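You operate a simulated robot arm through the tools that you are given. There is no shell and no other tool. Be economical: measure what you need, move in short steps, check, and stop when the job is done.

You run a simulated robot arm. Do the job below in one go: nothing can be reset, and whatever is moved stays where it is left.

## Task
Fit a fresh filter and the green-knobbed plate into the upturned lid.
Fine: both lie in the drawer, fresh filters have green tabs; filter first, plate twisted home, drawer shut, the rest in it left.
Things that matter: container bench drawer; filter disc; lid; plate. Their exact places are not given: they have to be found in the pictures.

It is judged by the outcome, as a careful person would: the job done as asked, and still so three seconds after it is handed in. It fails if anything else is knocked over, pushed out of place, dropped, spilled or broken. A push-on lid holds only when it is set on centred and level and pressed home; a screw cap is set on level and turned clockwise until tight.

## Robot
A 6-joint arm with a two-finger parallel gripper on a trunk, on a base that drives. Base frame: it is fixed to the floor where the robot stands at the start and does not move with it; the origin is under the middle of the robot, x ahead of it, y to its left, z up. Readings come in mm, degrees, newtons and seconds.
Its first joint turns from -166.0 to 166.0 degrees. Places, roughly: container bench drawer [600, -100, 800]. Payload 3.91 kg.
The tool frame sits at the grasp point between the pads (the TCP): z along the fingers, y along the line on which they close. The tips reach 30 mm beyond it. The gripper opens to 110 mm. The fingers are 20 mm wide and 10 mm thick; the gripper's body (48 by 112 mm) begins 55 mm behind the TCP.
Orientation is told as [roll, pitch, yaw] about the base's x, y, z axes, in that order, counted from this pose: with the fingers straight down and closing along the base's y, the tool's x points along the base's -x, its y along +y and its z along -z.

## Interface
- The arm moves only by the tool arm_command. Its argument "plan" is a list of rows, each an object of numbers (a shift or turn left out is 0, a gripper value left out holds the last): "tx", "ty", "tz": the shift along the tool's x, y, z in units of 40 mm (1.0 is 40 mm); "rx", "ry", "rz": the turn, a rotation vector about the tool's x, y, z in units of 8 degrees (1.0 is 8 degrees); "gripper": the closure, from 0 (fully open) to 1 (shut). In form: [{"tx": .., "ty": .., "tz": .., "rx": .., "ry": .., "rz": .., "gripper": ..}, ...]. A call has 1 to 12 rows; each row shifts and turns the commanded pose from where the row before left it, along the tool's axes as they then stand. A call with a number of a shift or a turn outside -1 to 1 is refused whole. Rows are played at 5 a second. More than 50 mm and 8.6 degrees between two rows, or a gripper value outside its range, and nothing of the call is played. A pose out of reach is approached as far as the arm can. The call stops where the force on the tool passes 50 N (or 10 N more than at its start, if that is more) or the arm is blocked; 0.2 s more then pass. Each finger travels about 45 mm/s and halts on what it meets, pressing with about 42 N; the grip force reading is that of the motor and also rises with nothing between the fingers. The clock runs only during rows and for 0.2 s after the last one: add rows that do not move to give the fingers time. It gives the time, the measured TCP pose, the force on the tool (base axes), the opening and the grip force at its end, in the units of the frame above (readings bear some noise), with the torque about the TCP (base axes, N m) and any sound that the robot's microphone picked up, and new pictures: "views" is both (left out), scene, wrist or none.
- Cameras (640 x 400 px; columns grow to the right, rows downward): "scene" is now at [-40.7, 84.5, 1337.6]; the picture's right is [-0.88, -0.47, 0.00], its down [-0.34, 0.63, -0.69] and it looks along [0.33, -0.61, -0.72] (base axes); focal length 214 px, centre (320, 200). "wrist" rides on the gripper at [77, 7, -114] in the tool frame; the picture's right is [-0.09, 1.00, 0.00], its down [-0.80, -0.07, -0.59] and it looks along [-0.59, -0.05, 0.80] (tool axes); focal length 270 px, centre (320, 200).
- lift_body(by): slides the trunk up (or, below 0, down) by that many mm; the arm and the scene camera ride with it, the base frame stays. It gives what a move gives, with no picture.
- roll_base(legs): drives the robot by 1 to 6 legs, each [ahead, turn to the left] in mm and degrees, along the robot's own axes; the way and the turn of a leg run together, so that a leg with both is an arc; at most 1500 mm and 180 degrees a leg. The arm and the cameras ride along, it lands a little off, and it stops where it bumps. It gives what a move gives, and a new picture of the scene camera.
- turn_head(pan, tilt): turns the head with the scene camera to pan (to the left, within 155 degrees either way) and tilt (down, from -29 to 69), counted from straight ahead of the robot. It gives what a move gives, and a new picture of the scene camera.
- measure_at(camera, pixels): for up to 12 pixels [column, row] of the newest picture of that camera ("zoom" is the newest enlarged one), the place [x, y, z] in the base frame of the surface seen there, good to about 2 mm. No time passes.
- close_up(camera, box): a new picture of the part [left, top, right, bottom] of that camera's present view, enlarged. No time passes.
- close_job(): hands the job in; it is judged then, once.

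Go step by step. Measure first, check grasps and placings, and put right what went wrong. The budget is 80 turns and 260 pictures, counting those below and the enlarged ones. Unless the task says otherwise, let go and move clear before handing in, and close with one line.

The tools are called by a JSON object that holds its "method" and its "body". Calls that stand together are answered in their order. arm_command: Moves the arm, as the interface text tells. Its arguments: {"type":"object","properties":{"plan":{"type":"array","items":{"type":"object","properties":{"tx":{"type":"number"},"ty":{"type":"number"},"tz":{"type":"number"},"rx":{"type":"number"},"ry":{"type":"number"},"rz":{"type":"number"},"gripper":{"type":"number"}}}},"views":{"type":"string","enum":["both","scene","wrist","none"]}},"required":["plan"]} The other tools are called the same way: lift_body (by) slides the trunk up or down; roll_base (legs) drives the base; turn_head (pan, tilt) turns the head that bears the scene camera; measure_at (camera, pixels) gives the place of the surface under pixels of a picture; close_up (camera, box) takes an enlarged picture of a part of a camera's view; close_job () hands the job in.

At the start:

```text
t: 0.0
ee_pos: [348.2, -243.9, 1256.1]
tool_rot: [0.0, 0.0, -0.2]
contact_force: [0.1, 0.3, -1.0]
torque: [0.0, 0.01, 0.02]
gripper_width: 110.1
grip_force: 0.1
trunk travel left (down, up): [-300.0, 310.0]
robot x, y, heading: [-1.1, 2.9, -0.0]
head pan, tilt: [-61.8, 46.0]
```

scene: 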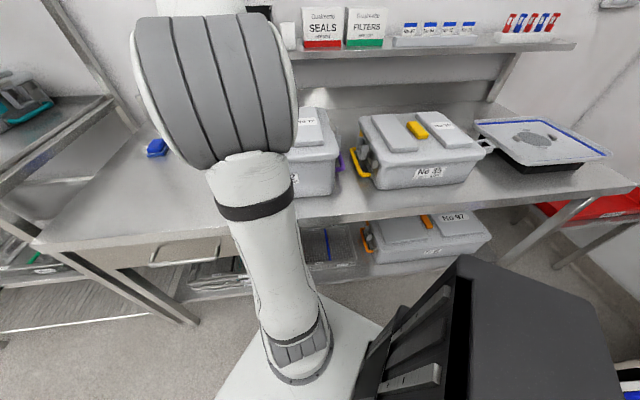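
wrist: 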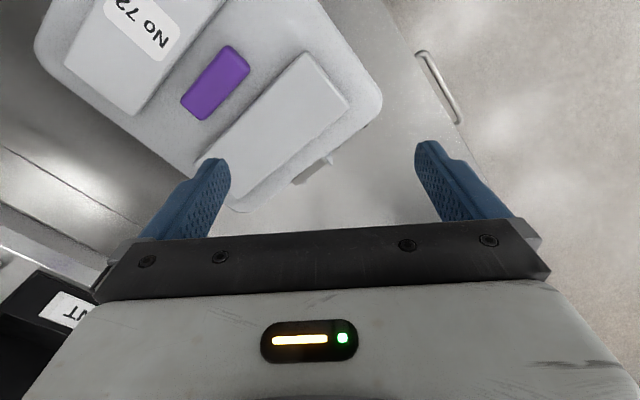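

The scene view shows a bench with boxes to the robot's right, a drawer front near (180,250), and a lid-like thing near (540,140). I'll look straight ahead and to the sides first.

{"method": "turn_head", "body": {"pan": -20, "tilt": 45}}

{"method": "turn_head", "body": {"pan": 20, "tilt": 40}}

{"method": "turn_head", "body": {"pan": -100, "tilt": 45}}

```text
t: 1.1
ee_pos: [347.6, -243.7, 1256.4]
tool_rot: [0.0, -0.1, -0.2]
contact_force: [0.5, 0.0, 0.8]
torque: [-0.03, 0.02, 0.03]
gripper_width: 110.1
grip_force: 0.1
trunk travel left (down, up): [-300.0, 310.0]
robot x, y, heading: [-3.8, 8.0, -0.2]
head pan, tilt: [-20.0, 45.0]
```

scene: 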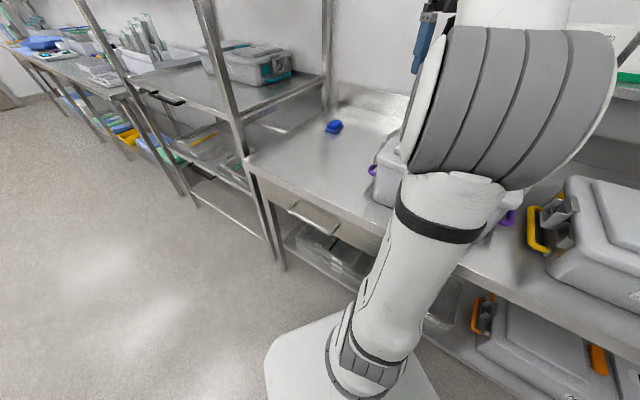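

```text
t: 2.2
ee_pos: [348.3, -245.5, 1255.3]
tool_rot: [-0.1, 0.0, -0.2]
contact_force: [-0.3, 0.1, -0.7]
torque: [0.01, 0.0, -0.02]
gripper_width: 110.0
grip_force: 0.1
trunk travel left (down, up): [-300.0, 310.0]
robot x, y, heading: [-0.4, 5.6, 0.3]
head pan, tilt: [20.0, 40.0]
```

scene: 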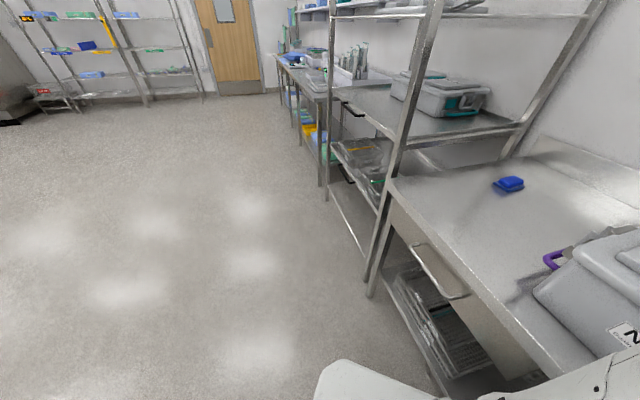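

```text
t: 4.2
ee_pos: [349.0, -245.1, 1254.7]
tool_rot: [0.0, 0.0, -0.3]
contact_force: [1.3, 0.0, -0.7]
torque: [0.0, -0.01, 0.0]
gripper_width: 110.0
grip_force: 0.0
trunk travel left (down, up): [-300.0, 310.0]
robot x, y, heading: [-6.4, 5.3, -0.2]
head pan, tilt: [-100.0, 45.0]
```

scene: 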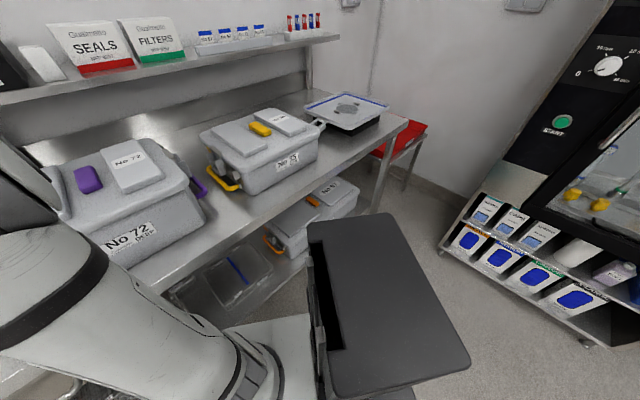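

The bench is on the right; the blue-rimmed thing at (345,110) may be the upturned lid with the drawer handle seen at (435,270) of the earlier view. I'll zoom and measure.

{"method": "close_up", "body": {"camera": "scene", "box": [290, 80, 420, 160]}}

{"method": "measure_at", "body": {"camera": "scene", "pixels": [[345, 109], [305, 106], [350, 130], [389, 106], [345, 93], [260, 130], [240, 155], [130, 170], [127, 240], [407, 125], [374, 210], [220, 195]]}}

{"method": "turn_head", "body": {"pan": -20, "tilt": 55}}

```text
4.92 times, centred on (355, 120) of scene
```

zoom: 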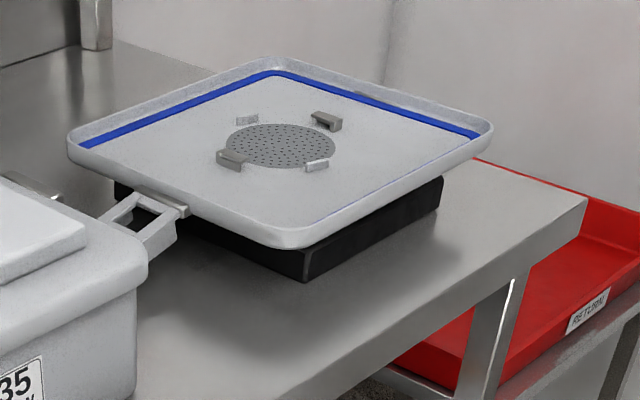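

```text
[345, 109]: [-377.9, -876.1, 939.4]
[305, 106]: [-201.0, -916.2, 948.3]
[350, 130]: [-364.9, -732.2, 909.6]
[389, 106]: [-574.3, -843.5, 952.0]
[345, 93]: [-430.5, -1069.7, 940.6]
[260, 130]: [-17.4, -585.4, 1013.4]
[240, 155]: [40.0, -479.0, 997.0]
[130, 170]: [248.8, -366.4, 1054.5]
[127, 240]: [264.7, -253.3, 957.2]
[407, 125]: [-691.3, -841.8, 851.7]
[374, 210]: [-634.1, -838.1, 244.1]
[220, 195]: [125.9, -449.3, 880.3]
```

```text
t: 5.7
ee_pos: [347.6, -244.7, 1254.6]
tool_rot: [0.0, 0.0, -0.3]
contact_force: [-0.2, 0.2, -0.1]
torque: [-0.03, 0.02, 0.02]
gripper_width: 110.0
grip_force: 0.0
trunk travel left (down, up): [-300.0, 310.0]
robot x, y, heading: [-0.0, 4.1, 0.0]
head pan, tilt: [-20.0, 55.0]
```

scene: 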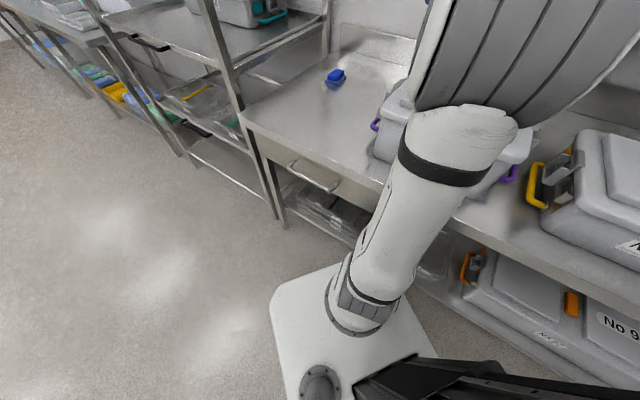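

Lid found: centre about (-378,-876,939) on a black stand, with lugs around a perforated disc. Now I measure the drawer and bench.

{"method": "measure_at", "body": {"camera": "scene", "pixels": [[292, 162], [313, 178], [335, 190], [242, 118], [285, 145], [335, 172], [365, 200], [360, 180], [334, 76], [380, 125], [515, 172], [280, 160]]}}

{"method": "close_up", "body": {"camera": "scene", "box": [230, 60, 390, 240]}}

```text
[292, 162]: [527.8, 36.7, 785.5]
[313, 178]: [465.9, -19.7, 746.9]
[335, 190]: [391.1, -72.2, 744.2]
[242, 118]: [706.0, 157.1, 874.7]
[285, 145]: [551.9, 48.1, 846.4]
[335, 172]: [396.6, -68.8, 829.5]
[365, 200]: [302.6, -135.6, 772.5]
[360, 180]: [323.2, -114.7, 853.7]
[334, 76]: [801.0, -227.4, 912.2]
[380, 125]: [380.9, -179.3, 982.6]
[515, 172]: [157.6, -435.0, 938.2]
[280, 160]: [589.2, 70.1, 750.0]
```

```text
2.22 times, centred on (310, 150) of scene
```

zoom: 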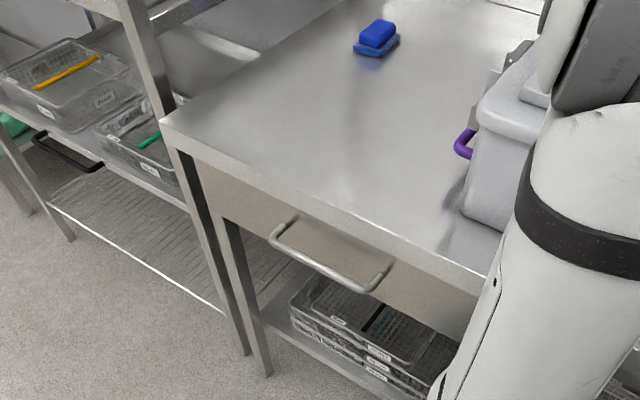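

Bench front runs along direction (0.81,0.58), with the drawer handle near (455,-22,746). I need to step back from the bench facing it, so I check the free floor to the left and behind.

{"method": "turn_head", "body": {"pan": 80, "tilt": 45}}

{"method": "turn_head", "body": {"pan": 150, "tilt": 50}}

```text
t: 7.5
ee_pos: [347.8, -243.4, 1255.2]
tool_rot: [0.0, 0.0, -0.2]
contact_force: [-0.5, -0.1, 0.2]
torque: [0.03, 0.0, 0.01]
gripper_width: 109.9
grip_force: 0.1
trunk travel left (down, up): [-300.0, 310.0]
robot x, y, heading: [-1.8, 9.6, -0.1]
head pan, tilt: [80.0, 45.0]
```

scene: 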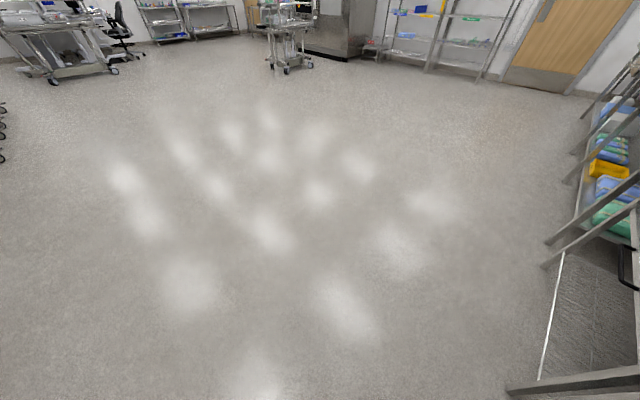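

```text
t: 8.9
ee_pos: [348.3, -244.0, 1255.7]
tool_rot: [0.0, 0.0, -0.3]
contact_force: [1.1, 0.2, -0.4]
torque: [0.02, 0.05, -0.01]
gripper_width: 109.9
grip_force: 0.1
trunk travel left (down, up): [-300.0, 310.0]
robot x, y, heading: [-0.5, 4.3, 0.1]
head pan, tilt: [150.0, 50.0]
```

scene: 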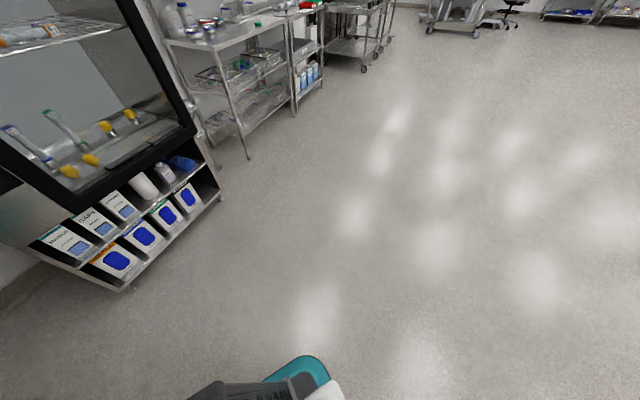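

The floor to the left is clear. I turn left, drive away from the bench, and turn to face the drawer.

{"method": "roll_base", "body": {"legs": [[0, 83], [530, 0], [0, -137.4]]}}

{"method": "turn_head", "body": {"pan": 0, "tilt": 45}}

```text
t: 21.1
ee_pos: [61.7, 100.6, 1254.8]
tool_rot: [0.1, 0.0, -55.8]
contact_force: [0.4, -0.1, 0.2]
torque: [0.01, 0.02, 0.0]
gripper_width: 109.9
grip_force: 0.1
trunk travel left (down, up): [-300.0, 310.0]
robot x, y, heading: [82.8, 534.3, -55.3]
head pan, tilt: [150.0, 50.0]
```

scene: 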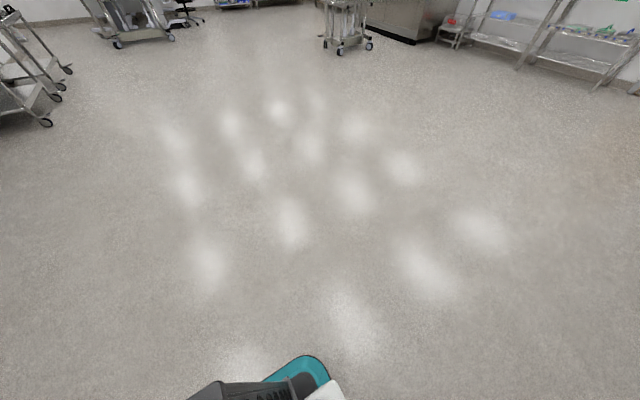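

```text
t: 23.5
ee_pos: [60.7, 100.8, 1255.8]
tool_rot: [0.0, 0.0, -56.0]
contact_force: [0.5, -0.9, 0.5]
torque: [-0.01, 0.02, 0.01]
gripper_width: 110.1
grip_force: 0.0
trunk travel left (down, up): [-300.0, 310.0]
robot x, y, heading: [80.1, 543.7, -55.0]
head pan, tilt: [0.0, 45.0]
```

scene: 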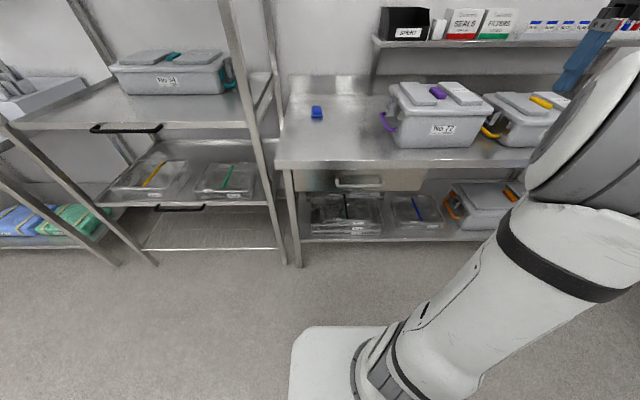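

Now I face the bench squarely with the handle at (360,182). I measure it closely.

{"method": "close_up", "body": {"camera": "scene", "box": [270, 140, 450, 250]}}

{"method": "measure_at", "body": {"camera": "scene", "pixels": [[337, 184], [345, 187], [360, 187], [375, 187], [382, 184], [310, 182], [410, 182], [360, 178], [290, 165], [430, 165], [350, 165], [350, 169]]}}

```text
3.56 times, centred on (360, 195) of scene
```

zoom: 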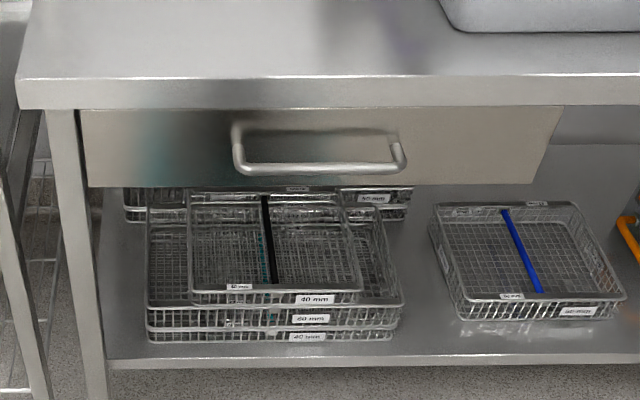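

```text
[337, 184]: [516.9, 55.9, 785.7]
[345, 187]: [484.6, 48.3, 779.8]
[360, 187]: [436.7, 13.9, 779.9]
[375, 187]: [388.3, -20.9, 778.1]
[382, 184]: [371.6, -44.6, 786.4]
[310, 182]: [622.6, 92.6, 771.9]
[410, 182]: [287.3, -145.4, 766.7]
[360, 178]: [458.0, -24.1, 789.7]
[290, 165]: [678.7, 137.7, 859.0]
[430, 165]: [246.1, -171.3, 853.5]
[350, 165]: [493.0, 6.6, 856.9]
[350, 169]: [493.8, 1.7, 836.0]
```

Handle bar is centred at about (432,7,777), stands 43 mm off the front, and is parallel to the bench edge. I move the arm in front of me and tip it forward before rolling it 90° to pinch the bar.

{"method": "arm_command", "body": {"plan": [{"tx": -0.7, "ty": 0.9}, {"tx": -0.7, "ty": 0.9}, {"tx": -0.7, "ty": 0.9}, {"tx": -0.7, "ty": 0.9}, {"tx": -0.7, "ty": 0.9}, {"tx": -0.7, "ty": 0.9}, {"tx": -0.7, "ty": 0.9}], "views": "none"}}

{"method": "arm_command", "body": {"plan": [{"rz": 0.18, "tz": 0.8}, {"ry": -1, "tz": 0.8}, {"ry": -1}, {"ry": -1}, {"ry": -1}, {"ry": -1}, {"ry": -1}, {"ry": -1}, {"ry": -1}, {"ry": -1}, {"ry": -1}], "views": "scene"}}

```text
t: 25.1
ee_pos: [375.4, 86.2, 1230.0]
tool_rot: [-0.1, -0.3, -55.9]
contact_force: [-0.1, 0.2, -0.3]
torque: [0.01, 0.0, -0.02]
gripper_width: 110.0
grip_force: 0.1
out of reach, approached as far as the arm can: row 4, 5, 6, 7
trunk travel left (down, up): [-300.0, 310.0]
robot x, y, heading: [83.6, 540.1, -55.1]
head pan, tilt: [0.0, 45.0]
```

```text
t: 27.5
ee_pos: [374.7, 85.5, 1168.2]
tool_rot: [0.0, -80.1, -57.3]
contact_force: [0.0, 0.4, 0.2]
torque: [-0.01, -0.02, 0.0]
gripper_width: 110.0
grip_force: 0.0
trunk travel left (down, up): [-300.0, 310.0]
robot x, y, heading: [84.3, 540.2, -55.0]
head pan, tilt: [0.0, 45.0]
```

scene: 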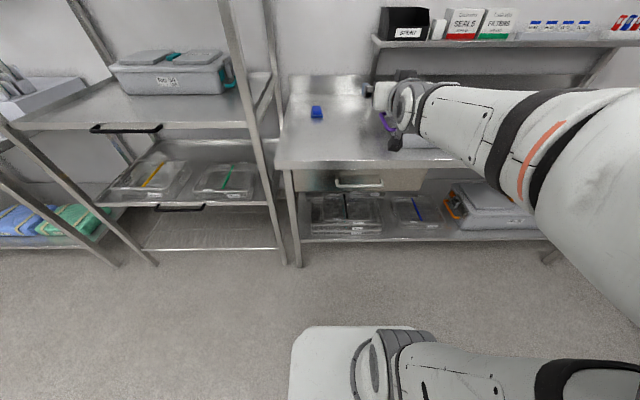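

The tool is nearly horizontal now. I roll it 90° about its own axis and lower it to handle height, well in front of the drawer.

{"method": "arm_command", "body": {"plan": [{"rz": 1}, {"rz": 1}, {"rz": 1}, {"rz": 1}, {"rz": 1}, {"rz": 1}, {"rz": 1}, {"rz": 1}, {"rz": 1}, {"rz": 1}, {"rz": 1}, {"rz": 0.25}], "views": "none"}}

{"method": "arm_command", "body": {"plan": [{"ry": 0.34, "ty": -0.9}, {"ty": -0.9}, {"ty": -0.9}, {"ty": -0.9}, {"ty": -0.9}, {"ty": -0.9}, {"ty": -0.9}, {"ty": -0.9}, {"ty": -0.9}, {"ty": -0.9}], "views": "both"}}

```text
t: 30.1
ee_pos: [376.5, 86.6, 1169.8]
tool_rot: [80.0, 0.2, -147.2]
contact_force: [-0.9, -0.1, 0.1]
torque: [-0.02, 0.02, 0.01]
gripper_width: 110.2
grip_force: 0.2
trunk travel left (down, up): [-300.0, 310.0]
robot x, y, heading: [82.8, 541.5, -55.1]
head pan, tilt: [0.0, 45.0]
```

```text
t: 32.3
ee_pos: [382.6, 70.6, 838.7]
tool_rot: [80.0, 0.4, -144.6]
contact_force: [0.3, 0.2, 0.2]
torque: [0.0, -0.04, -0.02]
gripper_width: 110.2
grip_force: 0.0
out of reach, approached as far as the arm can: row 5, 6, 7, 8, 9, 10
trunk travel left (down, up): [-300.0, 310.0]
robot x, y, heading: [82.9, 537.3, -55.5]
head pan, tilt: [0.0, 45.0]
```

scene: 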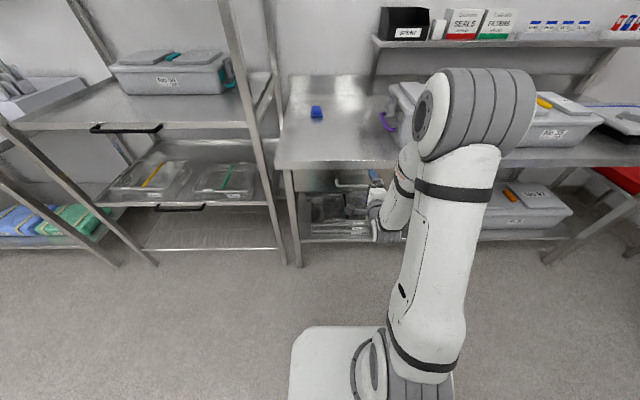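
wrist: 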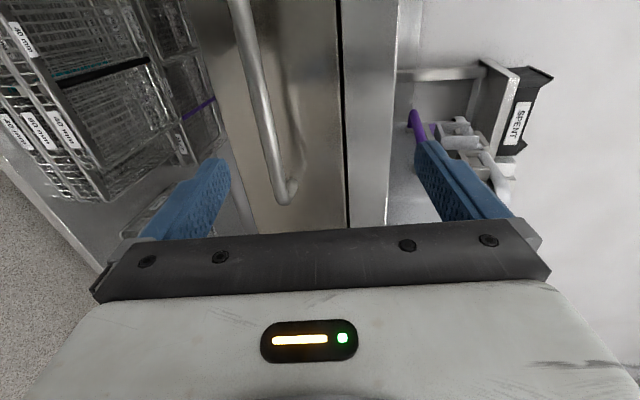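

The bar is in front of the fingers, and the arm can't go lower here, so I lower the trunk, narrow the fingers to about 50 mm, and look again.

{"method": "lift_body", "body": {"by": -48}}

{"method": "arm_command", "body": {"plan": [{"gripper": 0.5}, {"gripper": 0.5}, {"gripper": 0.5}, {"gripper": 0.5}], "views": "wrist"}}

```text
t: 33.2
ee_pos: [382.2, 69.6, 790.5]
tool_rot: [80.0, 0.5, -144.6]
contact_force: [-0.8, 0.3, -0.1]
torque: [-0.02, 0.02, -0.02]
gripper_width: 110.1
grip_force: 0.0
trunk travel left (down, up): [-252.0, 358.0]
robot x, y, heading: [79.4, 539.0, -55.1]
head pan, tilt: [0.0, 45.0]
```

```text
t: 34.2
ee_pos: [382.2, 70.0, 791.0]
tool_rot: [80.0, 0.5, -144.7]
contact_force: [-0.2, 0.4, 0.3]
torque: [-0.02, 0.0, 0.0]
gripper_width: 55.0
grip_force: 0.1
trunk travel left (down, up): [-252.0, 358.0]
robot x, y, heading: [82.6, 540.8, -55.1]
head pan, tilt: [0.0, 45.0]
```

wrist: 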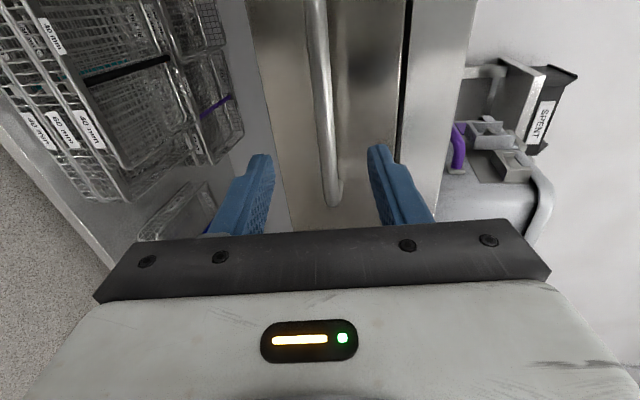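

I measure the bar in this wrist picture before advancing.

{"method": "measure_at", "body": {"camera": "wrist", "pixels": [[334, 203], [331, 180], [325, 140], [320, 80], [316, 20], [290, 150]]}}

```text
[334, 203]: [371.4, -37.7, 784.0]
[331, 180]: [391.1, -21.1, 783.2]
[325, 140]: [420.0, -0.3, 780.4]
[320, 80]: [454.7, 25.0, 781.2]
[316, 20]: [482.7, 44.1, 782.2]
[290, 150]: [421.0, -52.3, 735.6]
```

Bar lies at z≈781 and n≈243; I advance 75 mm and close.

{"method": "arm_command", "body": {"plan": [{"tz": 0.65}, {"tz": 0.65}, {"tz": 0.58, "ty": 0.06}, {"gripper": 1}, {"gripper": 1}, {"gripper": 1}, {"gripper": 1}], "views": "wrist"}}

```text
t: 35.8
ee_pos: [423.7, 7.1, 782.0]
tool_rot: [80.2, 0.4, -144.6]
contact_force: [-0.3, -2.4, 11.3]
torque: [-0.36, 0.32, -0.03]
gripper_width: 13.6
grip_force: 44.9
trunk travel left (down, up): [-252.0, 358.0]
robot x, y, heading: [83.6, 539.6, -55.3]
head pan, tilt: [0.0, 45.0]
```

wrist: 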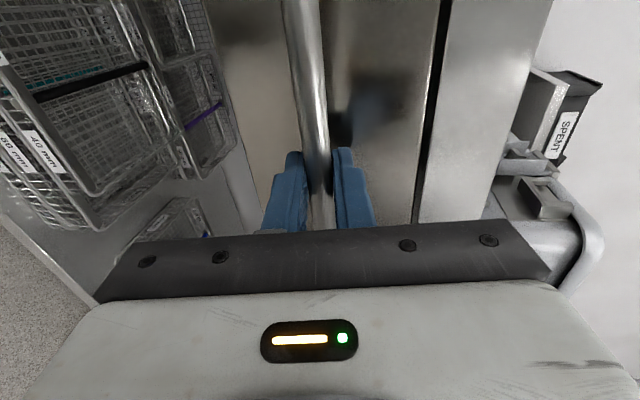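

The bar is gripped (13.6 mm opening). I pull the drawer open by driving back along its line.

{"method": "roll_base", "body": {"legs": [[-150, 0.0]]}}

```text
t: 37.2
ee_pos: [336.3, 131.6, 782.4]
tool_rot: [80.2, 0.7, -144.8]
contact_force: [-15.4, -10.2, 19.3]
torque: [-0.6, 0.48, -0.84]
gripper_width: 13.8
grip_force: 45.3
trunk travel left (down, up): [-252.0, 358.0]
robot x, y, heading: [0.4, 665.9, -55.4]
head pan, tilt: [0.0, 45.0]
```

scene: 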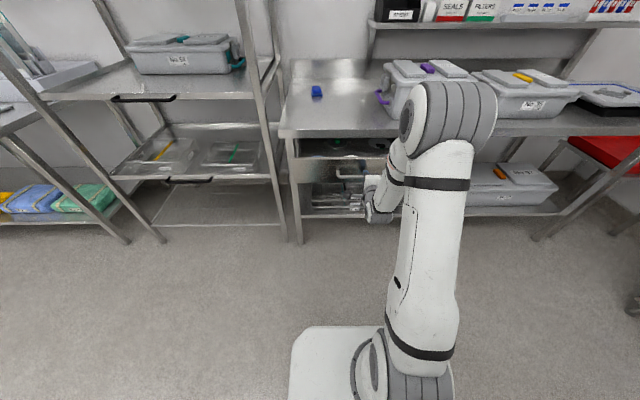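

It slides well; another 140 mm.

{"method": "roll_base", "body": {"legs": [[-140, 0.3]]}}

```text
t: 38.5
ee_pos: [257.7, 248.1, 782.1]
tool_rot: [80.2, 0.6, -144.6]
contact_force: [-24.6, -16.6, 11.6]
torque: [-0.48, 0.48, -0.24]
gripper_width: 14.0
grip_force: 44.9
trunk travel left (down, up): [-252.0, 358.0]
robot x, y, heading: [-85.3, 778.9, -55.3]
head pan, tilt: [0.0, 45.0]
```

scene: 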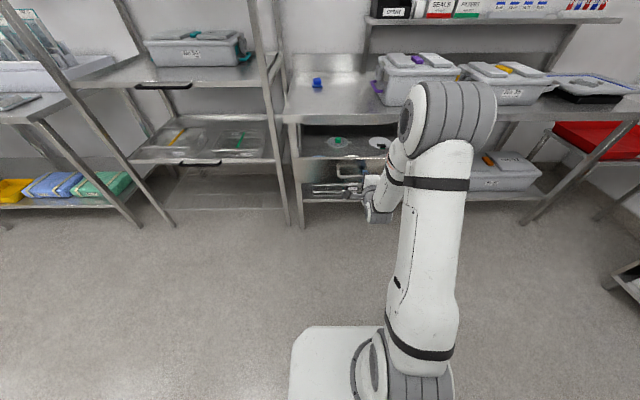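

The drawer is out about 290 mm and parts show inside. I zoom in.

{"method": "close_up", "body": {"camera": "scene", "box": [285, 110, 415, 190]}}

{"method": "measure_at", "body": {"camera": "scene", "pixels": [[338, 140], [375, 142], [345, 128], [301, 158], [320, 158], [340, 160], [360, 158], [330, 145], [312, 145]]}}

```text
4.92 times, centred on (350, 150) of scene
```

zoom: 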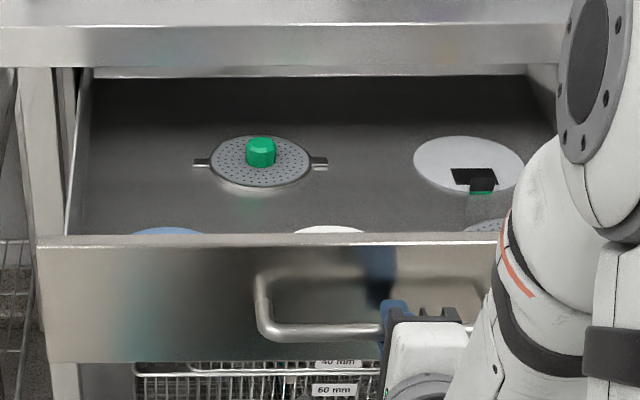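

```text
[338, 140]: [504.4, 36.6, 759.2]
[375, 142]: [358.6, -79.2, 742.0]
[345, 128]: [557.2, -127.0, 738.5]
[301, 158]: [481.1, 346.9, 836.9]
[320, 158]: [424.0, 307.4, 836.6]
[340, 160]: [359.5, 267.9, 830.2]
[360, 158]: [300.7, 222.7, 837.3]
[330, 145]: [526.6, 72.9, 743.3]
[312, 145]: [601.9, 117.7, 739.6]
```

The plate and filter still lie near the bench edge line; I pull the drawer out another 110 mm.

{"method": "roll_base", "body": {"legs": [[-110, 0.3]]}}

{"method": "close_up", "body": {"camera": "scene", "box": [285, 90, 415, 170]}}

```text
t: 39.7
ee_pos: [199.9, 339.8, 782.6]
tool_rot: [80.3, 0.5, -144.2]
contact_force: [-5.6, -29.9, 10.6]
torque: [-0.45, 0.51, -0.2]
gripper_width: 13.9
grip_force: 45.0
trunk travel left (down, up): [-252.0, 358.0]
robot x, y, heading: [-144.4, 872.4, -55.0]
head pan, tilt: [0.0, 45.0]
```

scene: 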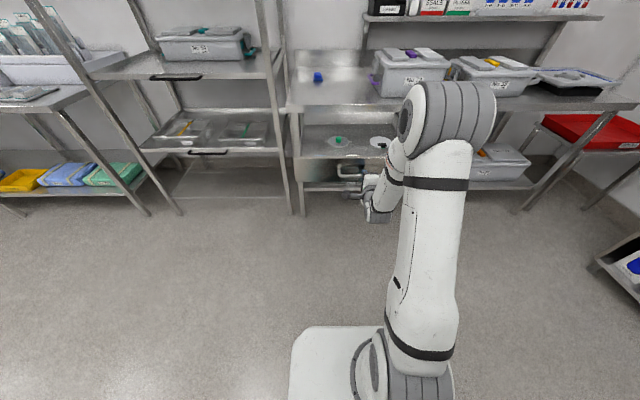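

```text
4.92 times, centred on (350, 130) of scene
```

zoom: 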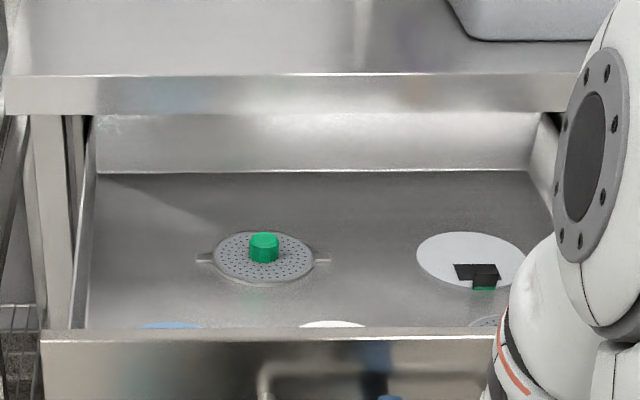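

The drawer is now fully out with plate and filter clear of the bench edge. I release, back off, and check my own base shape.

{"method": "arm_command", "body": {"plan": [{"gripper": 0.6}, {"gripper": 0.6}, {"gripper": 0.6}, {"tz": -1}, {"tz": -1}], "views": "scene"}}

{"method": "measure_at", "body": {"camera": "scene", "pixels": [[340, 330], [300, 330], [340, 380], [415, 380], [420, 330], [338, 142], [378, 141], [338, 137]]}}

```text
t: 40.9
ee_pos: [155.4, 404.0, 796.0]
tool_rot: [80.4, 0.5, -144.2]
contact_force: [1.0, -0.3, -0.1]
torque: [-0.01, 0.0, 0.02]
gripper_width: 44.1
grip_force: 0.0
trunk travel left (down, up): [-252.0, 358.0]
robot x, y, heading: [-144.5, 867.0, -55.2]
head pan, tilt: [0.0, 45.0]
```

scene: 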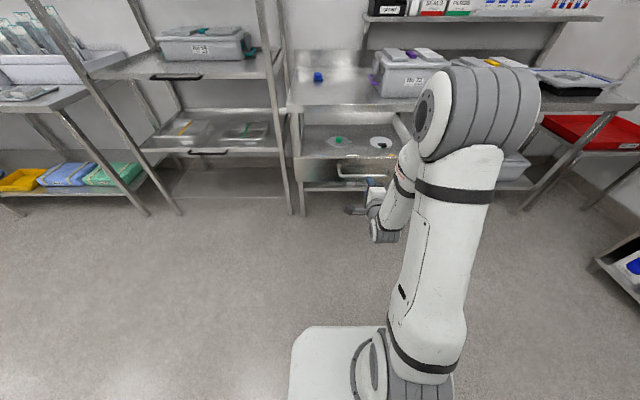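

```text
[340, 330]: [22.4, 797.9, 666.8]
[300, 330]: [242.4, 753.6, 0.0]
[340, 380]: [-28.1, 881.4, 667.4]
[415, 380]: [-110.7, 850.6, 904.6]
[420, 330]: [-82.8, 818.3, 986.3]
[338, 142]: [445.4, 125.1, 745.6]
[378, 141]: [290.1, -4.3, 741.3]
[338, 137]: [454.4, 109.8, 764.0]
```

Clear of the handle. I raise the arm and bring the tool back to pointing down.

{"method": "arm_command", "body": {"plan": [{"ty": 1}, {"ty": 1}, {"ty": 1}, {"ty": 1}, {"ty": 1}, {"ty": 1}, {"ty": 1}, {"tz": -0.5}, {"tz": -0.5}], "views": "none"}}

{"method": "arm_command", "body": {"plan": [{"rz": -1}, {"rz": -1}, {"rz": -1}, {"rz": -1}, {"rz": -1}, {"rz": -1}, {"rz": -1}, {"rz": -1}, {"rz": -1}, {"rz": -1}, {"rz": -1}, {"rz": -0.25}], "views": "none"}}

{"method": "arm_command", "body": {"plan": [{"ry": 1}, {"ry": 1}, {"ry": 1}, {"ry": 1}, {"ry": 1}, {"ry": 1}, {"ry": 1}, {"ry": 1}, {"ry": 1}, {"ry": 1, "gripper": 0}], "views": "none"}}

{"method": "lift_body", "body": {"by": 48}}

```text
t: 42.9
ee_pos: [155.7, 396.8, 1077.8]
tool_rot: [80.6, 0.6, -144.3]
contact_force: [0.1, -0.3, 0.0]
torque: [-0.01, -0.04, -0.03]
gripper_width: 44.0
grip_force: 0.0
trunk travel left (down, up): [-252.0, 358.0]
robot x, y, heading: [-146.3, 869.9, -55.0]
head pan, tilt: [0.0, 45.0]
```

```text
t: 45.5
ee_pos: [158.0, 397.3, 1077.9]
tool_rot: [2.5, -80.4, -56.6]
contact_force: [0.1, -0.1, -0.3]
torque: [0.04, 0.0, 0.02]
gripper_width: 43.9
grip_force: 0.0
trunk travel left (down, up): [-252.0, 358.0]
robot x, y, heading: [-146.0, 869.6, -55.4]
head pan, tilt: [0.0, 45.0]
```

```text
t: 47.7
ee_pos: [94.7, 375.3, 1051.9]
tool_rot: [8.8, -19.7, -49.7]
contact_force: [-0.1, 0.5, 0.1]
torque: [-0.02, 0.0, -0.01]
gripper_width: 78.8
grip_force: 0.1
out of reach, approached as far as the arm can: row 2, 3, 4, 7, 8, 9, 10
trunk travel left (down, up): [-252.0, 358.0]
robot x, y, heading: [-151.3, 870.4, -54.8]
head pan, tilt: [0.0, 45.0]
```

```text
t: 48.6
ee_pos: [95.1, 374.2, 1100.2]
tool_rot: [8.6, -19.8, -49.6]
contact_force: [0.4, 0.6, -0.6]
torque: [0.01, -0.03, -0.02]
gripper_width: 110.0
grip_force: 0.1
trunk travel left (down, up): [-300.0, 310.0]
robot x, y, heading: [-145.0, 871.5, -55.1]
head pan, tilt: [0.0, 45.0]
```

Some rows were out of reach; I finish levelling the tool.

{"method": "arm_command", "body": {"plan": [{"ry": 1}, {"ry": 1}, {"ry": 0.45}, {}], "views": "none"}}

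```text
t: 49.6
ee_pos: [89.3, 373.9, 1097.9]
tool_rot: [15.9, -4.2, -46.7]
contact_force: [-0.1, -0.6, 0.2]
torque: [-0.01, 0.02, -0.03]
gripper_width: 110.1
grip_force: 0.0
out of reach, approached as far as the arm can: row 1, 2
trunk travel left (down, up): [-300.0, 310.0]
robot x, y, heading: [-144.2, 868.7, -55.1]
head pan, tilt: [0.0, 45.0]
```

Tool is tilted 16° in roll; I move outward and correct roll, pitch and yaw.

{"method": "arm_command", "body": {"plan": [{"tx": -1}, {"tx": -1}, {"tx": -1}, {"rx": 1}, {"rx": 1}, {"ry": 0.5}, {"rz": 1}, {}], "views": "none"}}

```text
t: 51.4
ee_pos: [173.9, 281.9, 1110.4]
tool_rot: [15.7, 2.1, -53.3]
contact_force: [0.1, 0.6, -0.9]
torque: [-0.02, 0.02, -0.01]
gripper_width: 109.9
grip_force: 0.1
out of reach, approached as far as the arm can: row 4, 5, 6
trunk travel left (down, up): [-300.0, 310.0]
robot x, y, heading: [-148.1, 872.6, -55.3]
head pan, tilt: [0.0, 45.0]
```

Tool-down reach is short at this height, so I retract a little, descend, and retry the levelling.

{"method": "arm_command", "body": {"plan": [{"tx": 1}, {"tx": 1}, {"tx": 1}, {"tz": 1}, {"tz": 1}, {"tz": 1}, {"rx": 1}, {"rx": 1}, {}], "views": "none"}}

```text
t: 53.4
ee_pos: [140.7, 403.7, 1004.2]
tool_rot: [16.7, 1.5, -53.4]
contact_force: [-0.2, -0.5, 0.8]
torque: [0.0, 0.02, 0.01]
gripper_width: 110.4
grip_force: 0.1
out of reach, approached as far as the arm can: row 1, 2, 3, 4, 5, 6, 7, 8
trunk travel left (down, up): [-300.0, 310.0]
robot x, y, heading: [-148.2, 872.9, -55.2]
head pan, tilt: [0.0, 45.0]
```

Still stuck at 16° roll; I look at the arm.

{"method": "arm_command", "body": {"plan": [{"tz": 0.1}], "views": "both"}}

```text
t: 53.8
ee_pos: [141.2, 403.7, 1001.1]
tool_rot: [16.7, 1.7, -53.5]
contact_force: [0.3, -0.4, -0.8]
torque: [0.0, -0.01, -0.03]
gripper_width: 109.9
grip_force: 0.0
trunk travel left (down, up): [-300.0, 310.0]
robot x, y, heading: [-142.7, 868.9, -55.1]
head pan, tilt: [0.0, 45.0]
```

scene: 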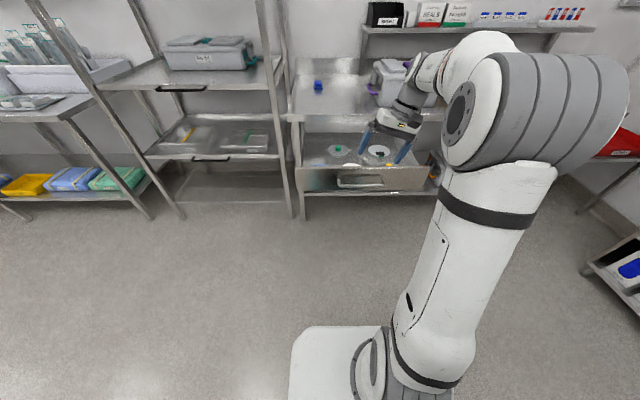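
wrist: 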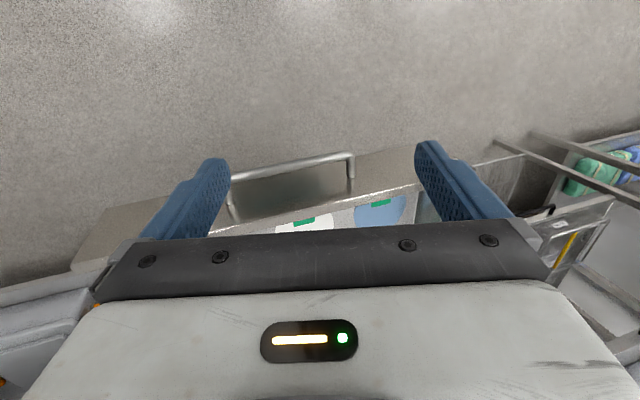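

I try shifting right, toward the start posture, then levelling.

{"method": "arm_command", "body": {"plan": [{"ty": -1, "tx": 0.3}, {"ty": -1, "tx": 0.3}, {"ty": -1, "tx": 0.3}, {"ty": -1, "tx": 0.3}, {"rx": 0.5}, {"rx": 0.5}, {"rx": 0.5}, {"rx": 0.5}, {}], "views": "none"}}

```text
t: 55.8
ee_pos: [0.6, 357.4, 951.6]
tool_rot: [18.5, 0.4, -53.8]
contact_force: [0.3, 0.1, 0.1]
torque: [0.0, 0.02, 0.03]
gripper_width: 110.0
grip_force: 0.0
out of reach, approached as far as the arm can: row 3, 4, 5, 6, 7, 8
trunk travel left (down, up): [-300.0, 310.0]
robot x, y, heading: [-147.2, 871.5, -55.0]
head pan, tilt: [0.0, 45.0]
```

I look closely at the wrist to understand which joint is stuck.

{"method": "arm_command", "body": {"plan": [{"rx": -0.5}], "views": "scene"}}

{"method": "close_up", "body": {"camera": "scene", "box": [350, 20, 600, 180]}}

```text
t: 56.2
ee_pos: [0.6, 356.3, 951.3]
tool_rot: [22.5, 0.5, -53.8]
contact_force: [0.0, 0.0, 0.2]
torque: [-0.01, 0.03, 0.0]
gripper_width: 109.9
grip_force: 0.1
trunk travel left (down, up): [-300.0, 310.0]
robot x, y, heading: [-145.7, 871.0, -54.8]
head pan, tilt: [0.0, 45.0]
```

scene: 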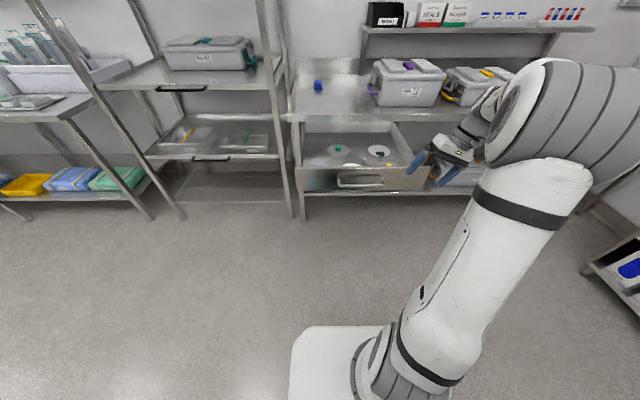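

```text
2.50 times, centred on (475, 100) of scene
```

zoom: 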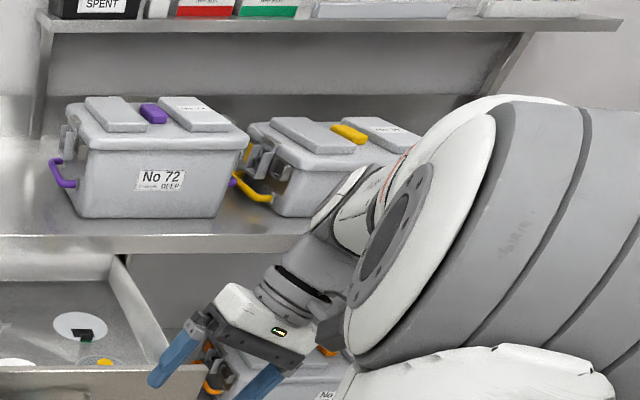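

The roll sticks about 15° short, like a wrist roll joint that flipped to its other branch (165° limit). I'll circle the tool direction around the forearm (left, up, centre, down) to unwind it, well away from everything.

{"method": "arm_command", "body": {"plan": [{"tz": -1, "tx": 0.3}, {"tz": -1, "tx": 0.3}, {"ry": -1}, {"ry": -1}, {"ry": -1}, {"ry": -1}, {"ry": -1}, {"ry": -1}, {}], "views": "none"}}

{"method": "arm_command", "body": {"plan": [{"rx": -0.7, "rz": -0.7}, {"rx": -0.7, "rz": -0.7}, {"rx": -0.7, "rz": -0.7}, {"rx": -0.7, "rz": -0.7}, {"rx": -0.7, "rz": -0.7}, {"rx": -0.7, "rz": -0.7}, {}], "views": "scene"}}

```text
t: 58.2
ee_pos: [-38.4, 356.6, 1026.7]
tool_rot: [31.5, -43.0, -76.8]
contact_force: [-0.4, -0.2, 0.3]
torque: [-0.01, 0.03, -0.01]
gripper_width: 109.9
grip_force: 0.1
trunk travel left (down, up): [-300.0, 310.0]
robot x, y, heading: [-144.4, 871.2, -55.1]
head pan, tilt: [0.0, 45.0]
```

```text
t: 59.8
ee_pos: [-39.7, 357.4, 1025.8]
tool_rot: [27.7, -60.7, -29.3]
contact_force: [0.3, 0.0, 0.0]
torque: [0.02, 0.0, 0.04]
gripper_width: 110.3
grip_force: 0.0
trunk travel left (down, up): [-300.0, 310.0]
robot x, y, heading: [-144.0, 870.9, -54.9]
head pan, tilt: [0.0, 45.0]
```

scene: 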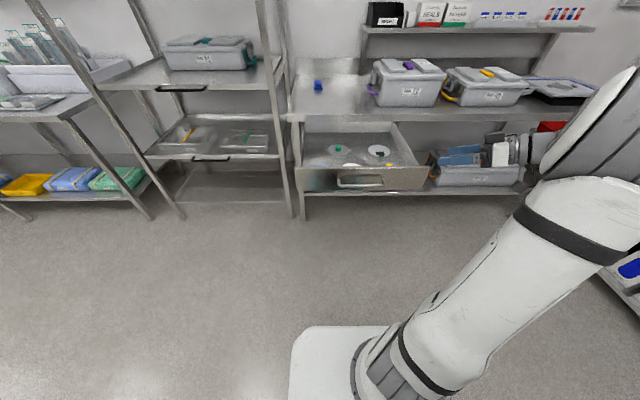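

All in reach so far (tool now points 57° left, 26° down). I continue: up, back to centre, then down.

{"method": "arm_command", "body": {"plan": [{"ry": -1}, {"ry": -1}, {"ry": -1}, {"ry": -1}, {"ry": -1}, {"ry": -1}, {"ry": -1}], "views": "none"}}

{"method": "arm_command", "body": {"plan": [{"rx": 0.9, "rz": -0.4}, {"rx": 0.9, "rz": -0.4}, {"rx": 0.9, "rz": -0.4}, {"rx": 0.9, "rz": -0.4}, {"rx": 0.9, "rz": -0.4}, {"rx": 0.9, "rz": -0.4}, {"rx": 0.9, "rz": -0.4}], "views": "scene"}}

```text
t: 61.4
ee_pos: [-37.9, 356.6, 1025.3]
tool_rot: [154.7, -57.7, -162.9]
contact_force: [-0.9, 0.4, -0.5]
torque: [0.01, -0.03, -0.02]
gripper_width: 109.6
grip_force: 0.0
trunk travel left (down, up): [-300.0, 310.0]
robot x, y, heading: [-144.0, 870.5, -55.1]
head pan, tilt: [0.0, 45.0]
```

```text
t: 63.0
ee_pos: [-38.6, 357.0, 1026.2]
tool_rot: [142.5, -70.1, 154.3]
contact_force: [-0.2, -0.1, -1.3]
torque: [0.03, -0.01, 0.01]
gripper_width: 109.8
grip_force: 0.0
trunk travel left (down, up): [-300.0, 310.0]
robot x, y, heading: [-150.9, 872.1, -55.3]
head pan, tilt: [0.0, 45.0]
```

scene: 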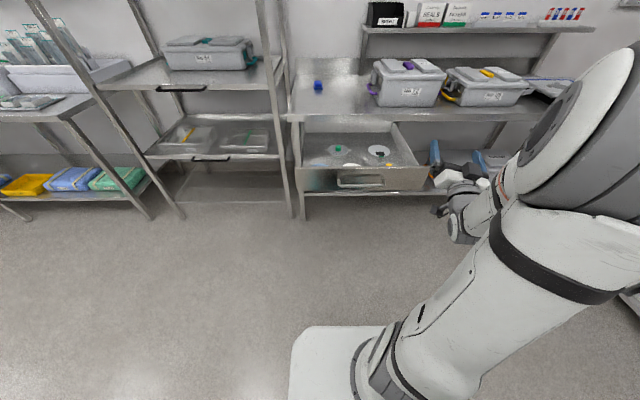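

Tool now points forward and slightly up; I pitch it straight down through the forearm line.

{"method": "arm_command", "body": {"plan": [{"ry": 1}, {"ry": 1}, {"ry": 1}, {"ry": 1}, {"ry": 1}, {"ry": 1}, {"ry": 1}, {"ry": 1}, {"ry": 1}, {"ry": 1}, {"ry": 1}, {"ry": 1}], "views": "scene"}}

```text
t: 65.6
ee_pos: [-38.8, 357.3, 1026.9]
tool_rot: [12.3, -9.9, -63.6]
contact_force: [0.6, 0.2, 0.1]
torque: [-0.02, -0.03, -0.02]
gripper_width: 110.1
grip_force: 0.2
trunk travel left (down, up): [-300.0, 310.0]
robot x, y, heading: [-143.0, 867.6, -55.0]
head pan, tilt: [0.0, 45.0]
```

scene: 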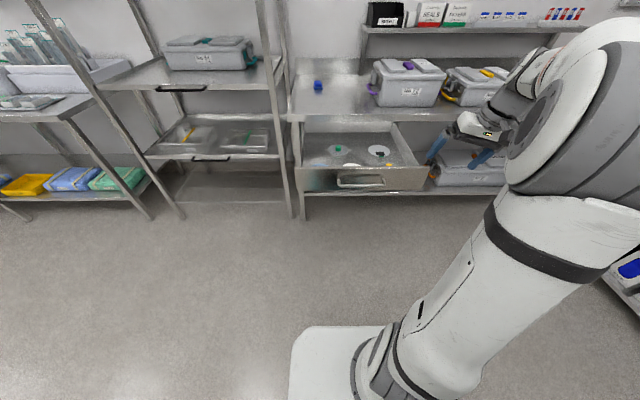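

Unwound with no limit hit. Now I level it out.

{"method": "arm_command", "body": {"plan": [{"rx": 0.8}, {"rx": 0.8}, {"ry": 0.6}, {"ry": 0.6}, {"rz": -0.6}, {"rz": -0.6}], "views": "none"}}

```text
t: 67.0
ee_pos: [-32.4, 359.9, 1023.1]
tool_rot: [15.8, -5.6, -52.8]
contact_force: [0.6, -0.4, -1.1]
torque: [-0.01, 0.01, 0.02]
gripper_width: 109.8
grip_force: 0.0
out of reach, approached as far as the arm can: row 1, 2, 4
trunk travel left (down, up): [-300.0, 310.0]
robot x, y, heading: [-148.5, 871.6, -55.0]
head pan, tilt: [0.0, 45.0]
```

Still limited here; I retract to the starting posture, which I know is reachable, and level there.

{"method": "arm_command", "body": {"plan": [{"tz": -1}, {"tz": -1}, {"tz": -1}, {"tz": -1}, {"tz": -1}, {"tx": 1}, {"tx": 1}, {"tx": 1}, {"ty": -1}, {"ty": -0.8}], "views": "none"}}

{"method": "arm_command", "body": {"plan": [{"rx": 0.5}, {"rx": 0.5}, {"rx": 0.5}, {"rx": 0.5}, {"ry": 0.4}, {"ry": 0.3}, {}], "views": "scene"}}

```text
t: 69.2
ee_pos: [-199.8, 389.4, 1189.7]
tool_rot: [16.8, -6.6, -53.1]
contact_force: [0.0, -1.3, 0.6]
torque: [0.01, 0.01, 0.04]
gripper_width: 109.9
grip_force: 0.2
out of reach, approached as far as the arm can: row 5, 8, 9, 10
trunk travel left (down, up): [-300.0, 310.0]
robot x, y, heading: [-145.6, 870.0, -55.1]
head pan, tilt: [0.0, 45.0]
```

```text
t: 70.8
ee_pos: [-195.3, 381.0, 1206.9]
tool_rot: [13.1, -9.0, -53.6]
contact_force: [0.0, 0.2, -0.3]
torque: [0.0, 0.01, -0.02]
gripper_width: 109.8
grip_force: 0.0
out of reach, approached as far as the arm can: row 1, 2, 3, 4, 5, 6
trunk travel left (down, up): [-300.0, 310.0]
robot x, y, heading: [-146.0, 869.2, -55.2]
head pan, tilt: [0.0, 45.0]
```

scene: 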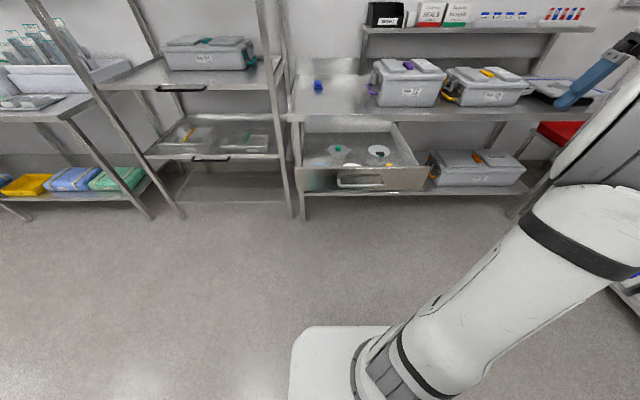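

I think the earlier loop passed on the same side of the forearm, because the arm plane points right. I'll redo it wider: left, up, then far right, and down on the right side.

{"method": "arm_command", "body": {"plan": [{"ry": -1}, {"ry": -1}, {"ry": -1}, {"ry": -1}, {"ry": -1}, {"ty": 1}, {"ty": 1}, {"ty": 1}, {"ty": 1}, {}], "views": "none"}}

{"method": "arm_command", "body": {"plan": [{"rx": -0.7, "rz": -0.7}, {"rx": -0.7, "rz": -0.7}, {"rx": -0.7, "rz": -0.7}, {"rx": -0.7, "rz": -0.7}, {"rx": -0.7, "rz": -0.7}, {"rx": -0.7, "rz": -0.7}, {}], "views": "scene"}}

```text
t: 73.0
ee_pos: [-74.4, 463.1, 1225.2]
tool_rot: [19.8, -44.8, -66.3]
contact_force: [0.1, 0.0, 0.0]
torque: [-0.02, -0.01, 0.0]
gripper_width: 110.2
grip_force: 0.2
trunk travel left (down, up): [-300.0, 310.0]
robot x, y, heading: [-145.9, 870.1, -55.1]
head pan, tilt: [0.0, 45.0]
```

```text
t: 74.6
ee_pos: [-71.4, 477.5, 1240.2]
tool_rot: [10.2, -55.4, -12.3]
contact_force: [0.1, -0.4, 0.5]
torque: [0.0, 0.01, -0.01]
gripper_width: 109.9
grip_force: 0.1
trunk travel left (down, up): [-300.0, 310.0]
robot x, y, heading: [-147.4, 869.3, -55.1]
head pan, tilt: [0.0, 45.0]
```

scene: 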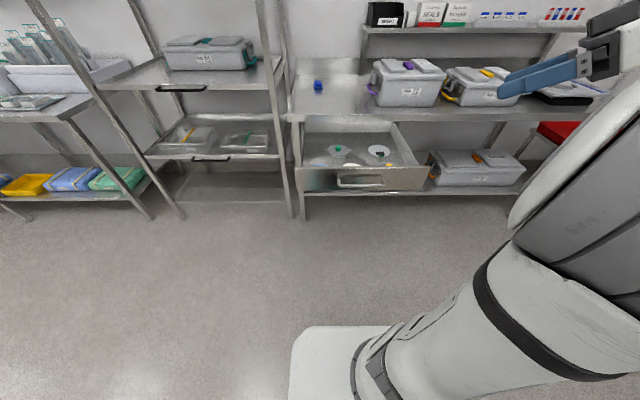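

Good; now up, then a wide sweep right.

{"method": "arm_command", "body": {"plan": [{"ry": -1}, {"ry": -1}, {"ry": -1}, {"ry": -1}, {"ry": -1}, {"ry": -1}, {"ry": -1}, {"ry": -1}], "views": "none"}}

{"method": "arm_command", "body": {"plan": [{"rx": 0.86, "rz": -0.5}, {"rx": 0.86, "rz": -0.5}, {"rx": 0.86, "rz": -0.5}, {"rx": 0.86, "rz": -0.5}, {"rx": 0.86, "rz": -0.5}, {"rx": 0.86, "rz": -0.5}, {"rx": 0.86, "rz": -0.5}, {"rx": 0.86, "rz": -0.5}, {"rx": 0.86, "rz": -0.5}, {"rx": 0.86, "rz": -0.5}, {"rx": 0.86, "rz": -0.5}, {"rx": 0.86, "rz": -0.5}], "views": "scene"}}

```text
t: 76.4
ee_pos: [-68.0, 477.0, 1241.3]
tool_rot: [168.2, -59.7, -174.2]
contact_force: [0.1, -0.3, 0.2]
torque: [-0.02, -0.01, -0.02]
gripper_width: 110.1
grip_force: 0.0
out of reach, approached as far as the arm can: row 8
trunk travel left (down, up): [-300.0, 310.0]
robot x, y, heading: [-148.7, 872.6, -55.1]
head pan, tilt: [0.0, 45.0]
```

```text
t: 77.8
ee_pos: [-85.3, 428.0, 1188.7]
tool_rot: [151.2, -66.3, 155.2]
contact_force: [0.3, 0.5, 0.4]
torque: [-0.01, 0.01, -0.02]
gripper_width: 109.8
grip_force: 0.1
trunk travel left (down, up): [-300.0, 310.0]
robot x, y, heading: [-146.4, 871.0, -55.2]
head pan, tilt: [0.0, 45.0]
stopped in row 7: the arm was blocked; the commanded pose is now the measured one
```

scene: 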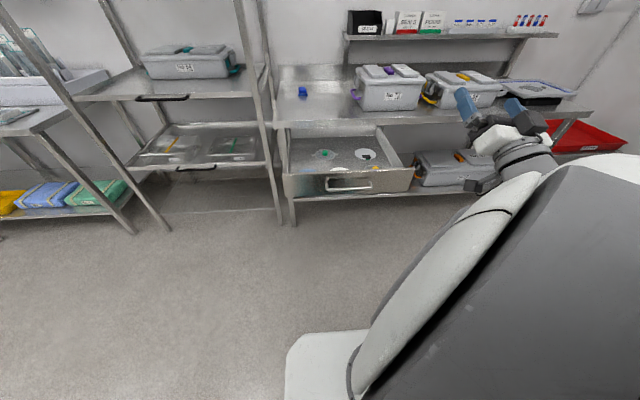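

The arm got blocked, with the elbow near the head. I look closely at the wrist before anything else.

{"method": "close_up", "body": {"camera": "scene", "box": [400, 70, 600, 200]}}

{"method": "measure_at", "body": {"camera": "scene", "pixels": [[500, 140], [530, 160], [480, 185], [500, 190], [470, 250], [560, 200], [420, 320], [600, 260], [530, 330], [340, 360]]}}

```text
3.08 times, centred on (500, 135) of scene
```

zoom: 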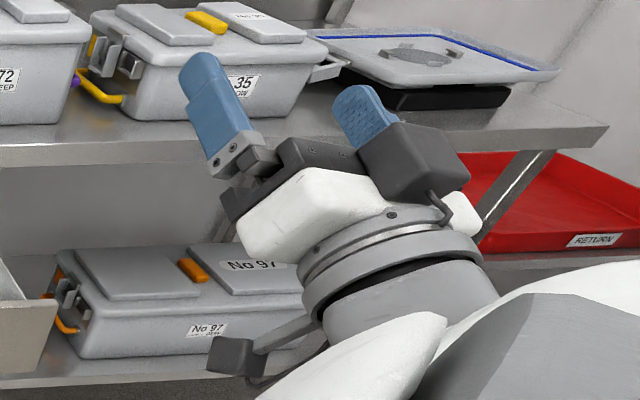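

```text
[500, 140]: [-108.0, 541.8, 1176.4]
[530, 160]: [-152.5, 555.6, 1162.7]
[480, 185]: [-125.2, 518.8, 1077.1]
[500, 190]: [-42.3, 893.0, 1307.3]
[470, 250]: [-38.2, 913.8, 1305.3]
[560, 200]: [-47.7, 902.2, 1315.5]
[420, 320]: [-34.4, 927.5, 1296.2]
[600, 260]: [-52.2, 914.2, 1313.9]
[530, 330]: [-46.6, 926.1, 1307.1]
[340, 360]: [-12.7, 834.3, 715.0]
```

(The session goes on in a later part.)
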